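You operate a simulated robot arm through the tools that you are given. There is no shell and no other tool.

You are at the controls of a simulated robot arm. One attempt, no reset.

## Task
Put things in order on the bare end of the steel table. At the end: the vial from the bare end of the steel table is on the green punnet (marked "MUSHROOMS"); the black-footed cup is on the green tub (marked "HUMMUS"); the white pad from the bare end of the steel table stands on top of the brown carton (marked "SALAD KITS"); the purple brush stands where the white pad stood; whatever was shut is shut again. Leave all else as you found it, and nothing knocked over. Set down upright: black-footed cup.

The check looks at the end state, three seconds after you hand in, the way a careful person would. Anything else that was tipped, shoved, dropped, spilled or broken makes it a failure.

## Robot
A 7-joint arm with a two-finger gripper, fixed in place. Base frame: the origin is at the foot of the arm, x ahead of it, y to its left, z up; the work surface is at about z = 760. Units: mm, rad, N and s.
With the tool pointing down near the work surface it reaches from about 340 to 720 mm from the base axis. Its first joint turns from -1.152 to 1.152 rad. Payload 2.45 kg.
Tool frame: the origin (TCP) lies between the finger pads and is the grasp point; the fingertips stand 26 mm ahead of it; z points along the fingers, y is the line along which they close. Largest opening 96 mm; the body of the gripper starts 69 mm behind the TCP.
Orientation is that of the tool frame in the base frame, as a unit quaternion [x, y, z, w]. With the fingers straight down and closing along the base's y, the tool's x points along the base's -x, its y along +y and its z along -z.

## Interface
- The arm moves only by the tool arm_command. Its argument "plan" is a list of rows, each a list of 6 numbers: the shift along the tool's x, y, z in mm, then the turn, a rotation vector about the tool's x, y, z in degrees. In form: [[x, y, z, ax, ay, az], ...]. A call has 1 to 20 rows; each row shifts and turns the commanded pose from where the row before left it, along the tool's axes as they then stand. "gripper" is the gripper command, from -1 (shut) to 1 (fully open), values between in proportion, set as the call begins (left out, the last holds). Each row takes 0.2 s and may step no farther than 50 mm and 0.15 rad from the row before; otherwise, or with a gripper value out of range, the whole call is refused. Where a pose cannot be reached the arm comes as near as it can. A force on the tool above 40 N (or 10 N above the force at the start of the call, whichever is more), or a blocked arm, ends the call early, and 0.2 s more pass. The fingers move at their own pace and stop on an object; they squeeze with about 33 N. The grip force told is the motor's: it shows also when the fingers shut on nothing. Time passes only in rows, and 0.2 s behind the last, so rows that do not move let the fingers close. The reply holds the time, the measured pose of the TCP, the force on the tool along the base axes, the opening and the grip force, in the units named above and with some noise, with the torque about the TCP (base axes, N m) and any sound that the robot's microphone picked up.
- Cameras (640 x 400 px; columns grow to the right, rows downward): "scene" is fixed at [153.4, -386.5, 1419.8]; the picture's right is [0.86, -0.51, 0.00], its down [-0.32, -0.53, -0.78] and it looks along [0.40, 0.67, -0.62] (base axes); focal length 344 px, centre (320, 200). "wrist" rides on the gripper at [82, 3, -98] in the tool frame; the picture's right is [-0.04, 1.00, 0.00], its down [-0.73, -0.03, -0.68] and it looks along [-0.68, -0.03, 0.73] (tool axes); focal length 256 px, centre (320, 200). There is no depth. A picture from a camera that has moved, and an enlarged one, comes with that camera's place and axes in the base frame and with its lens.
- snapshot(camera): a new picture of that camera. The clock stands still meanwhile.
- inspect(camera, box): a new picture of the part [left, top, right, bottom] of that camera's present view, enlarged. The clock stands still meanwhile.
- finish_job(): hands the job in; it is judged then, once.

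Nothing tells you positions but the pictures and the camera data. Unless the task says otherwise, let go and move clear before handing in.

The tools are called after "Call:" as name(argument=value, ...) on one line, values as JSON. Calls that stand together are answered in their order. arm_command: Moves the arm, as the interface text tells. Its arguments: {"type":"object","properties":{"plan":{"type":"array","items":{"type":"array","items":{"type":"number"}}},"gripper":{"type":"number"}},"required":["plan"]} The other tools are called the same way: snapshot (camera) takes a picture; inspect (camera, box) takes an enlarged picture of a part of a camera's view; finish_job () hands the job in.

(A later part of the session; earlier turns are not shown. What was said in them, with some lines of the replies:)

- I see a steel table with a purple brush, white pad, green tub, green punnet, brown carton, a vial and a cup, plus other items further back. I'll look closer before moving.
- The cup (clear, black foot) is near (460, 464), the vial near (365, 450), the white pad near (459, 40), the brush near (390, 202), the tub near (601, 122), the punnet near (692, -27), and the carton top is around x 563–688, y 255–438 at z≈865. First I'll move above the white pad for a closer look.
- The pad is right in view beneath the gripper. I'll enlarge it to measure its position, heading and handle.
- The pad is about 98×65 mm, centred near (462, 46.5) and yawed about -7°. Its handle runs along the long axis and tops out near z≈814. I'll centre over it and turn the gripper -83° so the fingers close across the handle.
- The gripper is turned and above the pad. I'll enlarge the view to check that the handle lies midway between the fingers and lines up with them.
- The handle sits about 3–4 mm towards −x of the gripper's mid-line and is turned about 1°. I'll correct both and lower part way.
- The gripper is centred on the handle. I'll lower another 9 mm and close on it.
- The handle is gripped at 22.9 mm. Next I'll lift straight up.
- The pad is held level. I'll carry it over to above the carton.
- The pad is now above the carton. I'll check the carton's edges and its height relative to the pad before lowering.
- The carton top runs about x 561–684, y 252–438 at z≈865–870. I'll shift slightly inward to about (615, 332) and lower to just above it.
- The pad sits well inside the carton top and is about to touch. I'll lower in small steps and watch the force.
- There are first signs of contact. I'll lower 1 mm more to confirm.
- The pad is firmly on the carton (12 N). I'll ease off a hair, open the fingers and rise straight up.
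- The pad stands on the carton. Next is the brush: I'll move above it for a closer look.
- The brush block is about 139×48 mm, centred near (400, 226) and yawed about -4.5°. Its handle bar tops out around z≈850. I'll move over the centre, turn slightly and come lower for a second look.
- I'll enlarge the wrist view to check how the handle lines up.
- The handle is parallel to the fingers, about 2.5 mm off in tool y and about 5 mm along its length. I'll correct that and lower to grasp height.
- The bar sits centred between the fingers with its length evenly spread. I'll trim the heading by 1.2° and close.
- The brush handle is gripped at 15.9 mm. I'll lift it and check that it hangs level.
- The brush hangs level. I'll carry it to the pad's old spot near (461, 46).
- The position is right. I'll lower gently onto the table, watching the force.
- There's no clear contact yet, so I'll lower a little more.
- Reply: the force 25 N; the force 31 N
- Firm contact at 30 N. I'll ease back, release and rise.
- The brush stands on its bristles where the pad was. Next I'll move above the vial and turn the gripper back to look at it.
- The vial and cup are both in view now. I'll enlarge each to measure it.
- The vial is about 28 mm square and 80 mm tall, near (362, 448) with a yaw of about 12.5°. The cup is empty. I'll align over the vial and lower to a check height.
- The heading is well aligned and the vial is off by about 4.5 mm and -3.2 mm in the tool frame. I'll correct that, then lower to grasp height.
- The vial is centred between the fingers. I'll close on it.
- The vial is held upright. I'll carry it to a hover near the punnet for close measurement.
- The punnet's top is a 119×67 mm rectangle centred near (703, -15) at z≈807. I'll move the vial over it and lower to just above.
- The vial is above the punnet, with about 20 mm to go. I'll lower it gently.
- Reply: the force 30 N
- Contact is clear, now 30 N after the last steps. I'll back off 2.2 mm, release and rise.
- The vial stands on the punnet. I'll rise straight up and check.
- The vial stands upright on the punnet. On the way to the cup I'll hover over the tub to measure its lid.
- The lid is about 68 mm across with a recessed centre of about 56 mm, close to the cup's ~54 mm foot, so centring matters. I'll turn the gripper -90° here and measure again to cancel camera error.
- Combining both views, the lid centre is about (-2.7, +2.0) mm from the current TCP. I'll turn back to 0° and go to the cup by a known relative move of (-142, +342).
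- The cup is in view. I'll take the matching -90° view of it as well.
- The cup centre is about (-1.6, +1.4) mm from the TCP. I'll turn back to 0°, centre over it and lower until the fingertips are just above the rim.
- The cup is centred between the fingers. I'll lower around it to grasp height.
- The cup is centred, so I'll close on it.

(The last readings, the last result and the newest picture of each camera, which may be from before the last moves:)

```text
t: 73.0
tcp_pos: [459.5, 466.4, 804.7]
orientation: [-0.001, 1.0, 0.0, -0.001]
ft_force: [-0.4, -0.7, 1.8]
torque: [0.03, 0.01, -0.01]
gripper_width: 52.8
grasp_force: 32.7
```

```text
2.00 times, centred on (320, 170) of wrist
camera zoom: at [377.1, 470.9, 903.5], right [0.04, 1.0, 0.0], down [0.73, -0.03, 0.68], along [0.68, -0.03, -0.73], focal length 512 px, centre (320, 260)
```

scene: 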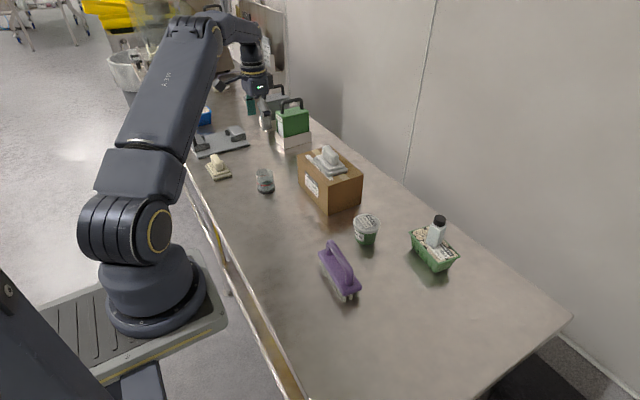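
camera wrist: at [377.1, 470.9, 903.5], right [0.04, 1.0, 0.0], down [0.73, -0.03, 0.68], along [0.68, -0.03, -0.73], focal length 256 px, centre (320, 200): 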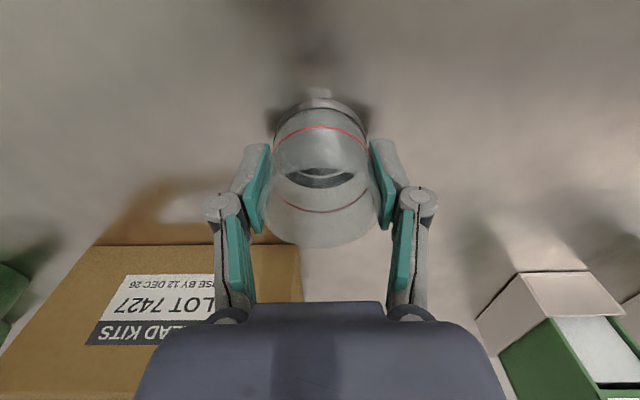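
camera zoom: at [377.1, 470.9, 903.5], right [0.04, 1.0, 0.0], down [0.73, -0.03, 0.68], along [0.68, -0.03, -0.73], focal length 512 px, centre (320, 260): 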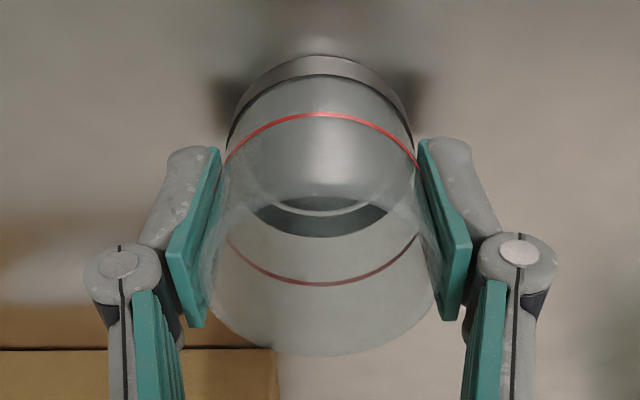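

The cup is gripped at 52.8 mm and upright. I'll lift it smoothly.

Call:
arm_command(plan=[[0, 0, -3, 0, 0, 0], [0, 0, -8, 0, 0, 0], [0, 0, -15, 0, 0, 0], [0, 0, -22, 0, 0, 0], [0, 0, -25, 0, 0, 0], [0, 0, -25, 0, 0, 0], [0, 0, -25, 0, 0, 0], [0, 0, -25, 0, 0, 0], [0, 0, -17, 0, 0, 0], [0, 0, -10, 0, 0, 0], [0, 0, -5, 0, 0, 0]])

Call:
snapshot(camera="wrist")

Call:
inspect(camera="scene", box=[190, 40, 350, 210])

```text
t: 75.4
tcp_pos: [460.4, 465.9, 987.2]
orientation: [0.0, 1.0, 0.0, 0.0]
ft_force: [0.2, -0.5, 0.0]
torque: [0.01, -0.02, -0.05]
gripper_width: 52.7
grasp_force: 32.1
```

```text
taken
camera wrist: at [377.9, 470.4, 1084.5], right [0.04, 1.0, 0.0], down [0.73, -0.03, 0.68], along [0.68, -0.03, -0.73], focal length 256 px, centre (320, 200)
```

wrist: 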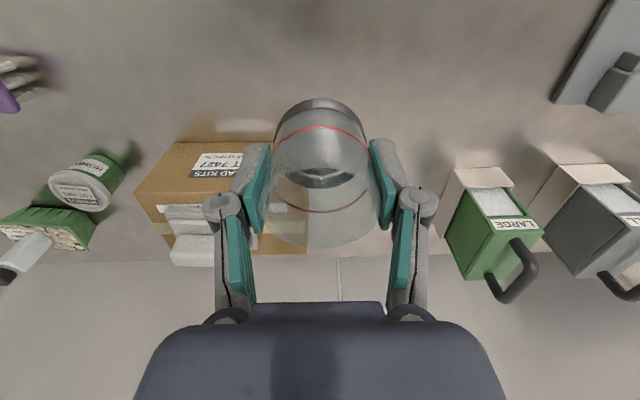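

```text
2.35 times, centred on (270, 125) of scene
camera zoom: at [153.4, -386.5, 1419.8], right [0.86, -0.51, 0.0], down [-0.32, -0.53, -0.78], along [0.4, 0.67, -0.62], focal length 810 px, centre (438, 376)
```

zoom: 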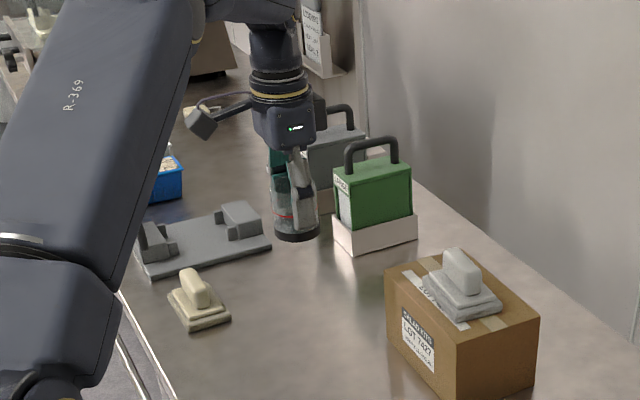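

The cup hangs upright. I'll carry it over the tub.

Call:
arm_command(plan=[[-5.41, -13.12, 0, 0, 0, 0], [-10.815, -26.238, 0, 0, 0, 0], [-10.815, -26.238, 0, 0, 0, 0], [-10.815, -26.238, 0, 0, 0, 0], [-10.815, -26.238, 0, 0, 0, 0], [-10.815, -26.238, 0, 0, 0, 0], [-10.815, -26.238, 0, 0, 0, 0], [-10.815, -26.238, 0, 0, 0, 0], [-10.815, -26.238, 0, 0, 0, 0], [-10.815, -26.238, 0, 0, 0, 0], [-10.815, -26.238, 0, 0, 0, 0], [-10.815, -26.238, 0, 0, 0, 0], [-10.815, -26.238, 0, 0, 0, 0], [-5.41, -13.12, 0, 0, 0, 0], [0, 0, 0, 0, 0, 0]])

Call:
snapshot(camera="wrist")

Call:
inspect(camera="scene", box=[320, 130, 430, 260])

```text
t: 78.6
tcp_pos: [599.2, 125.3, 986.5]
orientation: [0.0, 1.0, -0.001, 0.0]
ft_force: [-0.1, 0.1, 0.0]
torque: [-0.05, 0.03, -0.01]
gripper_width: 52.4
grasp_force: 33.1
```

```text
taken
camera wrist: at [518.1, 130.7, 1085.3], right [0.04, 1.0, 0.0], down [0.73, -0.03, 0.68], along [0.68, -0.03, -0.73], focal length 256 px, centre (320, 200)
```

wrist: 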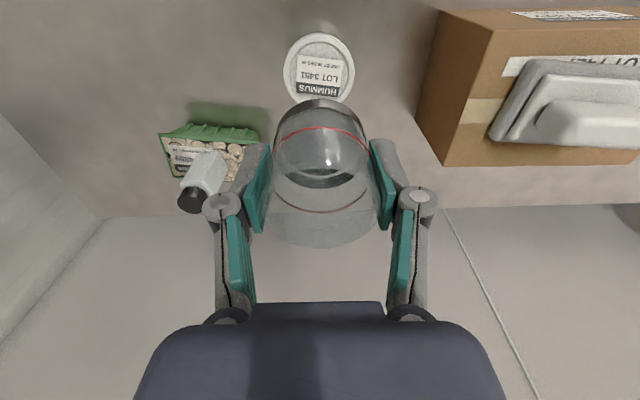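

```text
3.08 times, centred on (375, 195) of scene
camera zoom: at [153.4, -386.5, 1419.8], right [0.86, -0.51, 0.0], down [-0.32, -0.53, -0.78], along [0.4, 0.67, -0.62], focal length 1060 px, centre (151, 215)
```

zoom: 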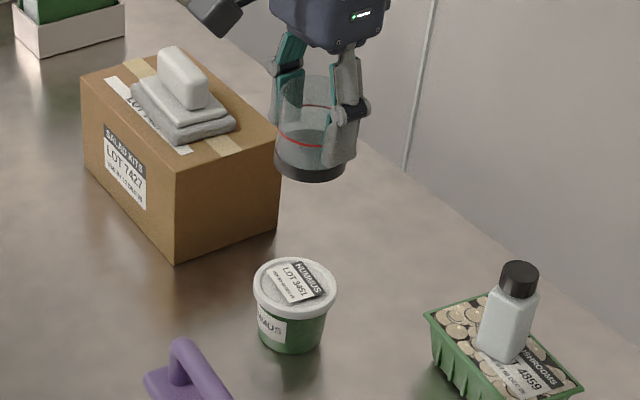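

The cup is above the tub. I'll lower to about 25 mm above the lid and check alignment in both cameras.

Call:
arm_command(plan=[[0, 0, 15, 0, 0, 0], [0, 0, 25, 0, 0, 0], [0, 0, 25, 0, 0, 0], [0, 0, 20, 0, 0, 0], [0, 0, 10, 0, 0, 0], [0, 0, 0, 0, 0, 0]])

Call:
inspect(camera="wrist", box=[220, 30, 420, 260])

Call:
inspect(camera="scene", box=[330, 170, 400, 255])

```text
t: 80.0
tcp_pos: [599.5, 126.5, 889.6]
orientation: [0.0, 1.0, 0.0, 0.0]
ft_force: [-0.1, -0.3, 0.2]
torque: [-0.01, 0.01, 0.0]
gripper_width: 52.1
grasp_force: 33.4
```

```text
1.74 times, centred on (320, 145) of wrist
camera zoom: at [517.7, 131.0, 988.7], right [0.04, 1.0, 0.0], down [0.73, -0.03, 0.68], along [0.68, -0.03, -0.73], focal length 445 px, centre (320, 296)
```

zoom: 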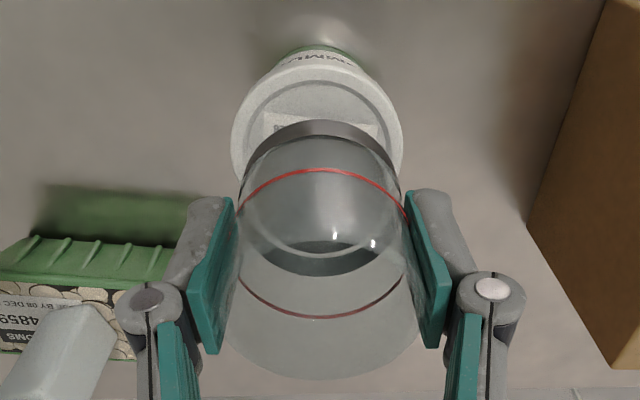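

```text
4.71 times, centred on (365, 212) of scene
camera zoom: at [153.4, -386.5, 1419.8], right [0.86, -0.51, 0.0], down [-0.32, -0.53, -0.78], along [0.4, 0.67, -0.62], focal length 1621 px, centre (108, 141)
```

zoom: 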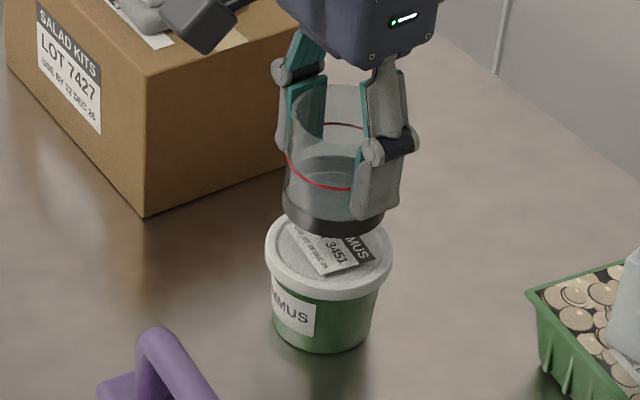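

Sideways alignment is within about 1 mm. I'll lower to a few mm above the lid and re-check in the depth direction.

Call:
arm_command(plan=[[0, 0, 8, 0, 0, 0], [0, 0, 6, 0, 0, 0], [0, 0, 3, 0, 0, 0], [0, 0, 0, 0, 0, 0]])

Call:
inspect(camera="wrist", box=[220, 30, 420, 260])

Call:
inspect(camera="scene", box=[340, 195, 395, 250])

```text
t: 81.0
tcp_pos: [600.2, 126.1, 872.6]
orientation: [0.0, 1.0, 0.0, 0.0]
ft_force: [-0.8, -0.3, -0.1]
torque: [-0.01, 0.0, 0.02]
gripper_width: 52.5
grasp_force: 32.9
```

```text
1.74 times, centred on (320, 145) of wrist
camera zoom: at [518.1, 131.0, 971.2], right [0.04, 1.0, 0.0], down [0.73, -0.03, 0.68], along [0.68, -0.03, -0.73], focal length 445 px, centre (320, 296)
```

zoom: 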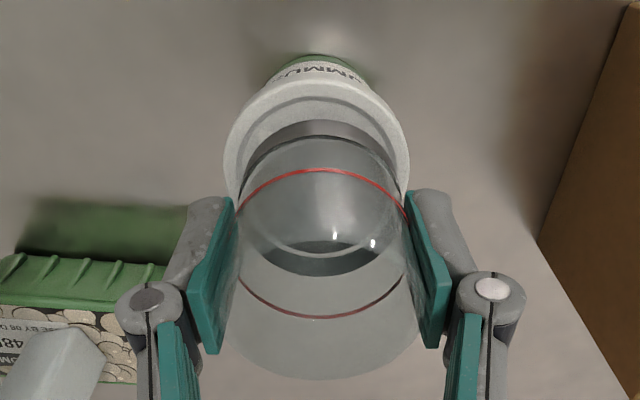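

```text
7.27 times, centred on (368, 222) of scene
camera zoom: at [153.4, -386.5, 1419.8], right [0.86, -0.51, 0.0], down [-0.32, -0.53, -0.78], along [0.4, 0.67, -0.62], focal length 2505 px, centre (-26, 36)
```

zoom: 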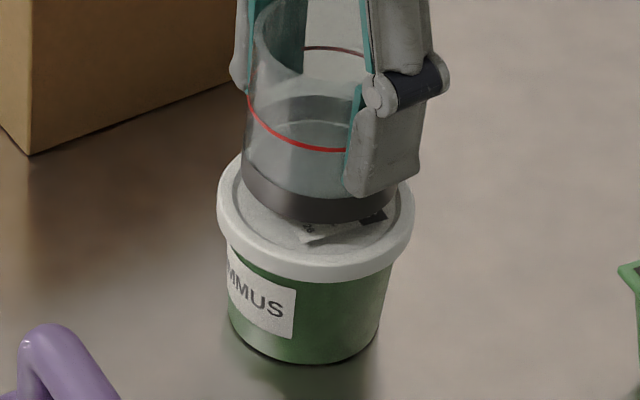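

Call:
arm_command(plan=[[0, 0, 3, 0, 0, 0], [0, 0, 2, 0, 0, 0], [0, 0, 0, 0, 0, 0]])

Call:
arm_command(plan=[[0, 0, 1.2, 0, 0, 0], [0, 0, 0, 0, 0, 0]])

Call:
inspect(camera="scene", box=[340, 195, 395, 250])

Call:
inspect(camera="wrist", box=[240, 60, 400, 180])

```text
t: 81.8
tcp_pos: [601.2, 125.1, 868.2]
orientation: [0.001, 1.0, -0.001, 0.001]
ft_force: [0.0, 0.3, -0.6]
torque: [-0.04, -0.01, 0.02]
gripper_width: 52.3
grasp_force: 33.2
```

```text
t: 82.4
tcp_pos: [599.8, 125.7, 867.1]
orientation: [0.0, 1.0, 0.0, 0.0]
ft_force: [-0.2, -0.6, -0.8]
torque: [-0.01, -0.02, 0.01]
gripper_width: 52.2
grasp_force: 33.5
```

```text
7.27 times, centred on (368, 222) of scene
camera zoom: at [153.4, -386.5, 1419.8], right [0.86, -0.51, 0.0], down [-0.32, -0.53, -0.78], along [0.4, 0.67, -0.62], focal length 2505 px, centre (-26, 36)
```

zoom: 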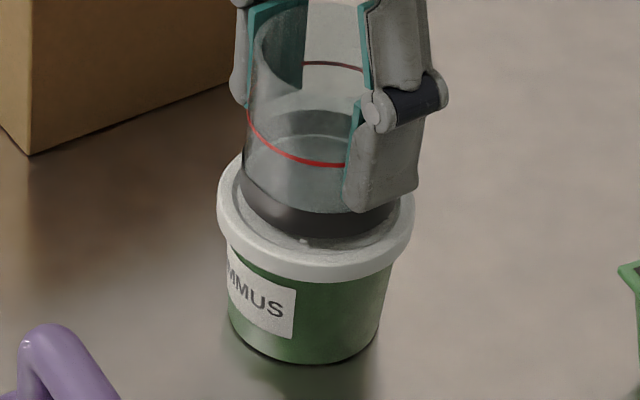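

```text
3.33 times, centred on (320, 120) of wrist
camera zoom: at [517.5, 130.0, 965.5], right [0.04, 1.0, 0.0], down [0.73, -0.03, 0.68], along [0.68, -0.03, -0.73], focal length 853 px, centre (320, 467)
```

zoom: 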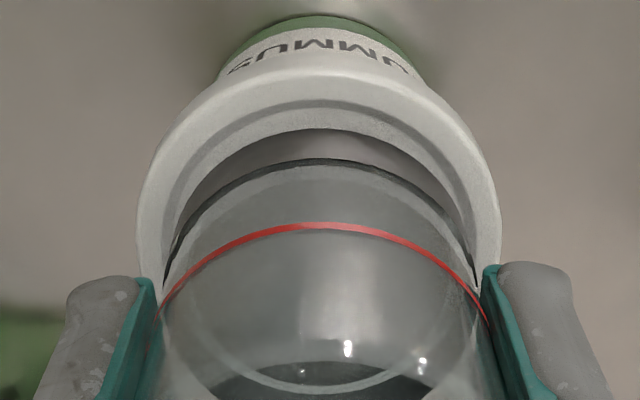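

Call:
inspect(camera="scene", box=[352, 205, 384, 240])

Call:
inspect(camera="wrist", box=[270, 70, 370, 140])

```text
11.43 times, centred on (368, 222) of scene
camera zoom: at [153.4, -386.5, 1419.8], right [0.86, -0.51, 0.0], down [-0.32, -0.53, -0.78], along [0.4, 0.67, -0.62], focal length 3937 px, centre (-229, -57)
```

zoom: 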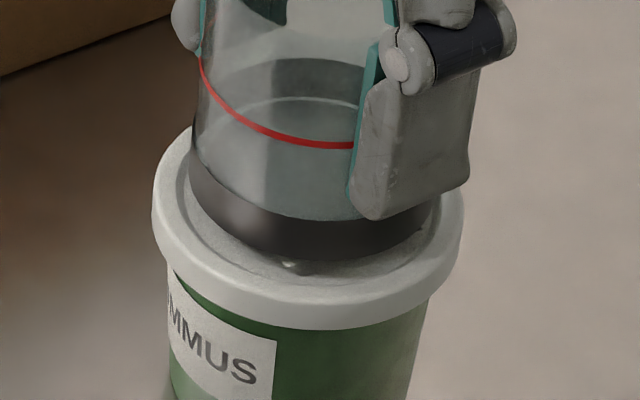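

```text
5.71 times, centred on (320, 105) of wrist
camera zoom: at [517.5, 130.0, 965.5], right [0.04, 1.0, 0.0], down [0.73, -0.03, 0.68], along [0.68, -0.03, -0.73], focal length 1463 px, centre (320, 743)
```

zoom: 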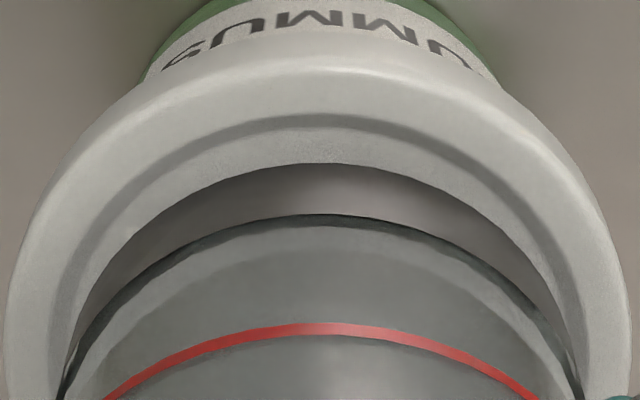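

The lid centre lies about 1 mm towards −x and 0.7 mm towards −y of the cup. I'll shift by that and then lower in sub-millimetre steps.

Call:
arm_command(plan=[[1.0, -0.7, 0, 0, 0, 0], [0, 0, 1.2, 0, 0, 0], [0, 0, 0, 0, 0, 0]])

Call:
arm_command(plan=[[0, 0, 1, 0, 0, 0], [0, 0, 0, 0, 0, 0]])

Call:
arm_command(plan=[[0, 0, 0.8, 0, 0, 0], [0, 0, 0, 0, 0, 0]])

```text
t: 83.2
tcp_pos: [597.6, 123.6, 865.3]
orientation: [0.0, 1.0, 0.0, -0.001]
ft_force: [-0.5, -0.3, -0.4]
torque: [-0.02, -0.01, -0.01]
gripper_width: 52.7
grasp_force: 33.6
```

```text
t: 83.8
tcp_pos: [598.9, 124.8, 864.4]
orientation: [0.0, 1.0, 0.0, 0.0]
ft_force: [0.1, -0.6, -0.2]
torque: [0.0, 0.02, 0.04]
gripper_width: 52.3
grasp_force: 32.9
```

```text
t: 84.4
tcp_pos: [598.5, 123.9, 863.6]
orientation: [0.001, 1.0, 0.0, -0.001]
ft_force: [0.2, -0.8, 0.5]
torque: [0.02, 0.01, 0.02]
gripper_width: 52.3
grasp_force: 32.4
```

Call:
arm_command(plan=[[0, 0, 0.8, 0, 0, 0], [0, 0, 0, 0, 0, 0]])

Call:
inspect(camera="scene", box=[352, 205, 384, 240])

Call:
inspect(camera="wrist", box=[270, 70, 370, 140])

```text
t: 85.0
tcp_pos: [598.2, 124.8, 864.7]
orientation: [-0.001, 1.0, 0.0, 0.0]
ft_force: [-1.9, -0.1, 7.1]
torque: [0.01, 0.1, 0.01]
gripper_width: 52.3
grasp_force: 32.6
```

```text
11.43 times, centred on (368, 222) of scene
camera zoom: at [153.2, -386.5, 1419.8], right [0.86, -0.51, 0.0], down [-0.32, -0.53, -0.78], along [0.4, 0.67, -0.62], focal length 3937 px, centre (-229, -57)
```

zoom: 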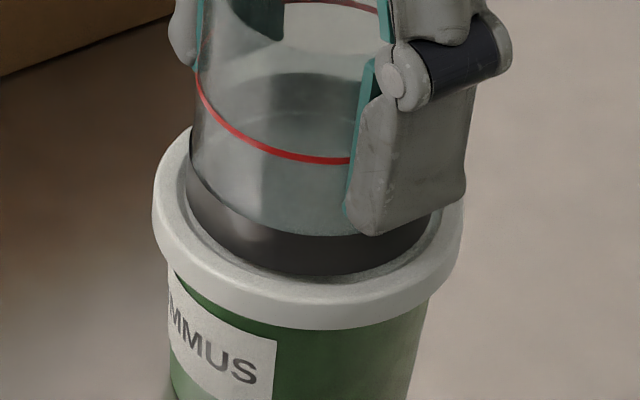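

```text
5.71 times, centred on (320, 105) of wrist
camera zoom: at [516.3, 129.4, 961.9], right [0.04, 1.0, 0.0], down [0.73, -0.03, 0.68], along [0.68, -0.03, -0.73], focal length 1463 px, centre (320, 743)
```

zoom: 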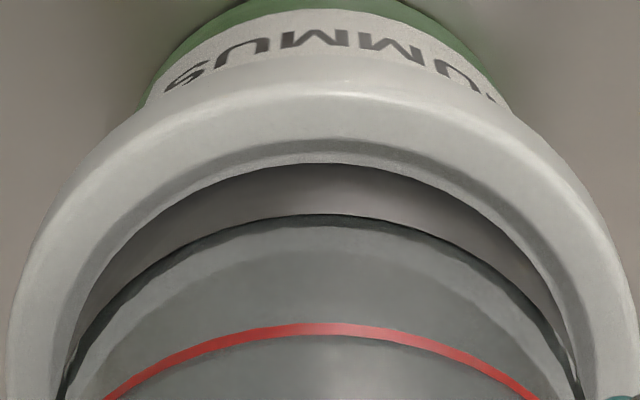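

The cup foot is seated inside the lid recess with about 7 N of contact. I'll release and check before rising.

Call:
arm_command(plan=[[0, 0, 0, 0, 0, 0], [0, 0, 0, 0, 0, 0], [0, 0, 0, 0, 0, 0], [0, 0, 0, 0, 0, 0]], gripper=0.9)

Call:
inspect(camera="scene", box=[330, 180, 410, 255])

Call:
snapshot(camera="wrist")

```text
t: 86.0
tcp_pos: [598.9, 125.1, 863.4]
orientation: [0.0, 1.0, -0.001, 0.0]
ft_force: [-0.8, 1.5, 0.6]
torque: [0.01, 0.0, -0.02]
gripper_width: 91.2
grasp_force: 0.1
```

```text
5.33 times, centred on (370, 218) of scene
camera zoom: at [153.4, -386.5, 1419.8], right [0.86, -0.51, 0.0], down [-0.32, -0.53, -0.78], along [0.4, 0.67, -0.62], focal length 1837 px, centre (53, 107)
```

zoom: 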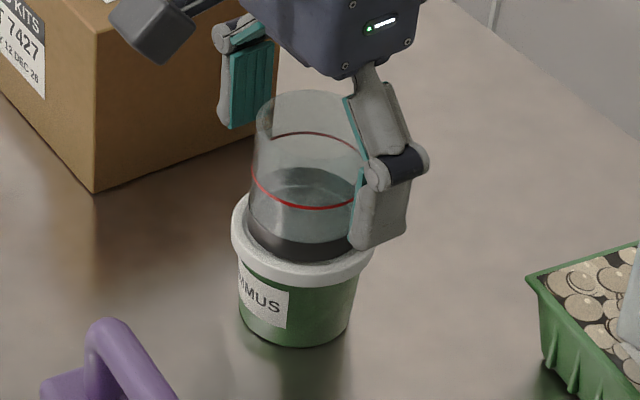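

```text
taken
camera wrist: at [516.3, 129.4, 961.4], right [0.04, 1.0, 0.0], down [0.73, -0.03, 0.68], along [0.68, -0.03, -0.73], focal length 256 px, centre (320, 200)
```

wrist: 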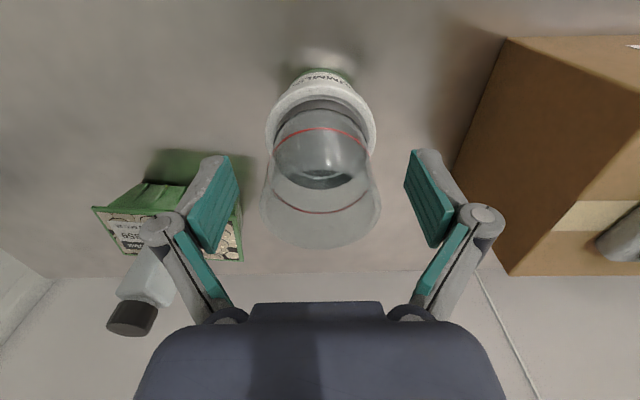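

The cup stands upright on the tub. I'll rise straight up and clear away.

Call:
arm_command(plan=[[0, 0, -5, 0, 0, 0], [0, 0, -15, 0, 0, 0], [0, 0, -25, 0, 0, 0], [0, 0, -35, 0, 0, 0], [0, 0, -40, 0, 0, 0], [0, 0, -40, 0, 0, 0], [0, 0, -40, 0, 0, 0]])

Call:
arm_command(plan=[[30, 8, -5, 0, 0, 0], [35, 10, -5, 0, 0, 0], [35, 10, -5, 0, 0, 0], [35, 10, -5, 0, 0, 0], [35, 10, -5, 0, 0, 0], [35, 10, -5, 0, 0, 0], [35, 10, -5, 0, 0, 0], [35, 10, -5, 0, 0, 0], [30, 8, -5, 0, 0, 0]], gripper=1)

Call:
snapshot(camera="scene")

Call:
snapshot(camera="wrist")

```text
t: 87.6
tcp_pos: [596.5, 125.8, 1063.4]
orientation: [0.0, 1.0, 0.0, -0.001]
ft_force: [0.5, 0.0, -0.1]
torque: [0.01, 0.0, 0.01]
gripper_width: 91.3
grasp_force: 0.0
```

```text
t: 89.6
tcp_pos: [294.9, 211.1, 1108.4]
orientation: [0.0, 1.0, 0.001, 0.0]
ft_force: [-1.1, -0.1, -0.4]
torque: [-0.01, 0.03, 0.0]
gripper_width: 96.1
grasp_force: 0.0
```

```text
taken
```

scene: 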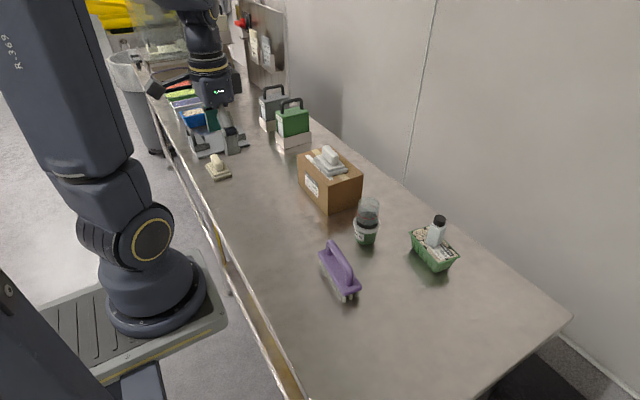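

```text
taken
camera wrist: at [212.9, 215.9, 1207.1], right [0.04, 1.0, 0.0], down [0.73, -0.03, 0.68], along [0.68, -0.03, -0.73], focal length 256 px, centre (320, 200)
```

wrist: 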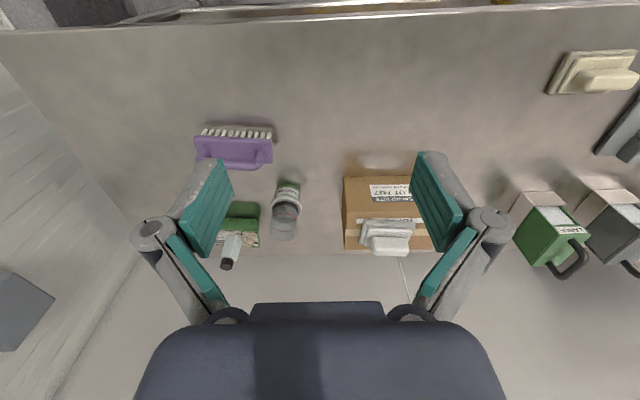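

Everything looks placed. I'll take close-ups of all four before handing in.

Call:
inspect(camera="scene", box=[330, 180, 480, 290])

Call:
inspect(camera="scene", box=[280, 130, 400, 310])

Call:
inspect(camera="wrist", box=[180, 110, 440, 280])

Call:
inspect(camera="scene", box=[80, 0, 320, 190])

```text
3.64 times, centred on (405, 235) of scene
camera zoom: at [153.4, -386.5, 1419.8], right [0.86, -0.51, 0.0], down [-0.32, -0.53, -0.78], along [0.4, 0.67, -0.62], focal length 1253 px, centre (11, 73)
```

zoom: 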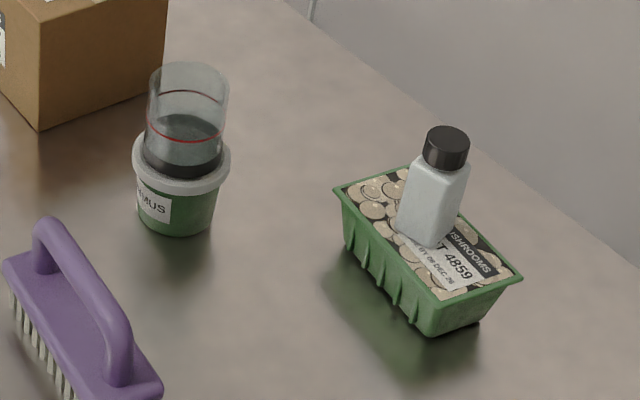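

```text
2.22 times, centred on (340, 220) of scene
camera zoom: at [153.4, -386.5, 1419.8], right [0.86, -0.51, 0.0], down [-0.32, -0.53, -0.78], along [0.4, 0.67, -0.62], focal length 766 px, centre (276, 156)
```

zoom: 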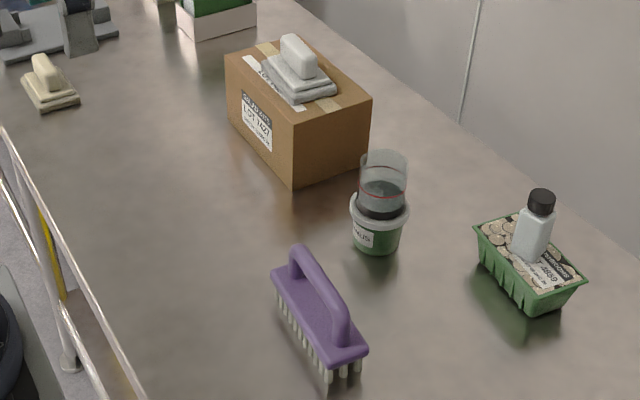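

```text
2.35 times, centred on (310, 195) of wrist
camera zoom: at [212.9, 215.9, 1207.1], right [0.04, 1.0, 0.0], down [0.73, -0.03, 0.68], along [0.68, -0.03, -0.73], focal length 602 px, centre (344, 212)
```

zoom: 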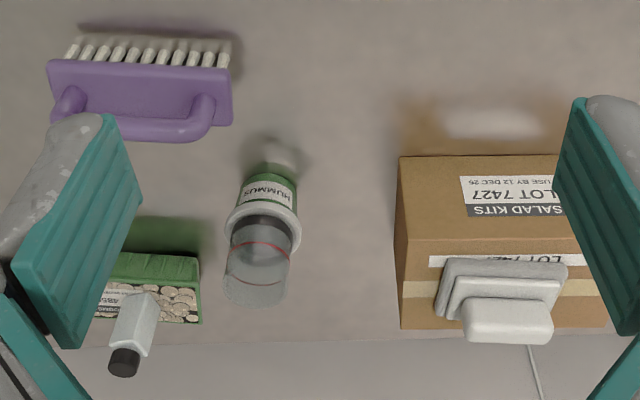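

```text
2.11 times, centred on (200, 95) of scene
camera zoom: at [153.4, -386.5, 1419.8], right [0.86, -0.51, 0.0], down [-0.32, -0.53, -0.78], along [0.4, 0.67, -0.62], focal length 725 px, centre (573, 421)
```

zoom: 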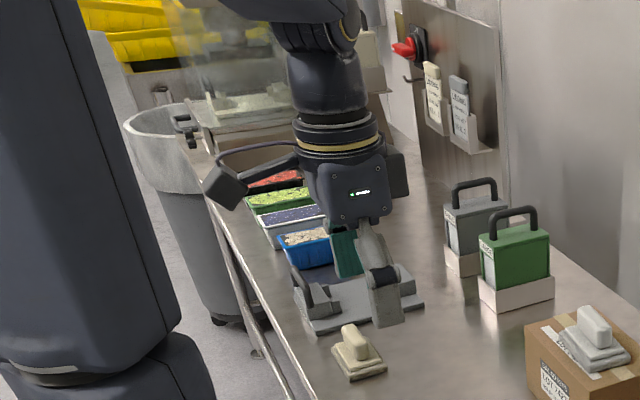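

All four items are where they should be. The vial is upright on the punnet, the cup is upright on the tub, the pad is on the carton, and the brush stands on its bristles at the pad's old spot. Nothing else has moved, nothing was opened, and the arm is clear, so I'm handing in.

Call:
finish_job()

```text
The job is handed in.
```

I've handed the job in. The last close-ups showed everything where the task asked for it:

- **Vial:** it stands upright on the green "MUSHROOMS" punnet.
- **Black-footed cup:** it is upright on the green "HUMMUS" tub, with its foot inside the rim of the lid.
- **White pad:** it stands on top of the brown "SALAD KITS" carton, well inside the edges.
- **Purple brush:** it stands on its bristles where the white pad was. By my camera estimates its centre is within about 5 mm of the pad's old centre, and it is turned to about the same angle.

I didn't open anything, so nothing needed shutting again. I saw nothing else moved or knocked over. The gripper was empty and clear of the items when I handed in.
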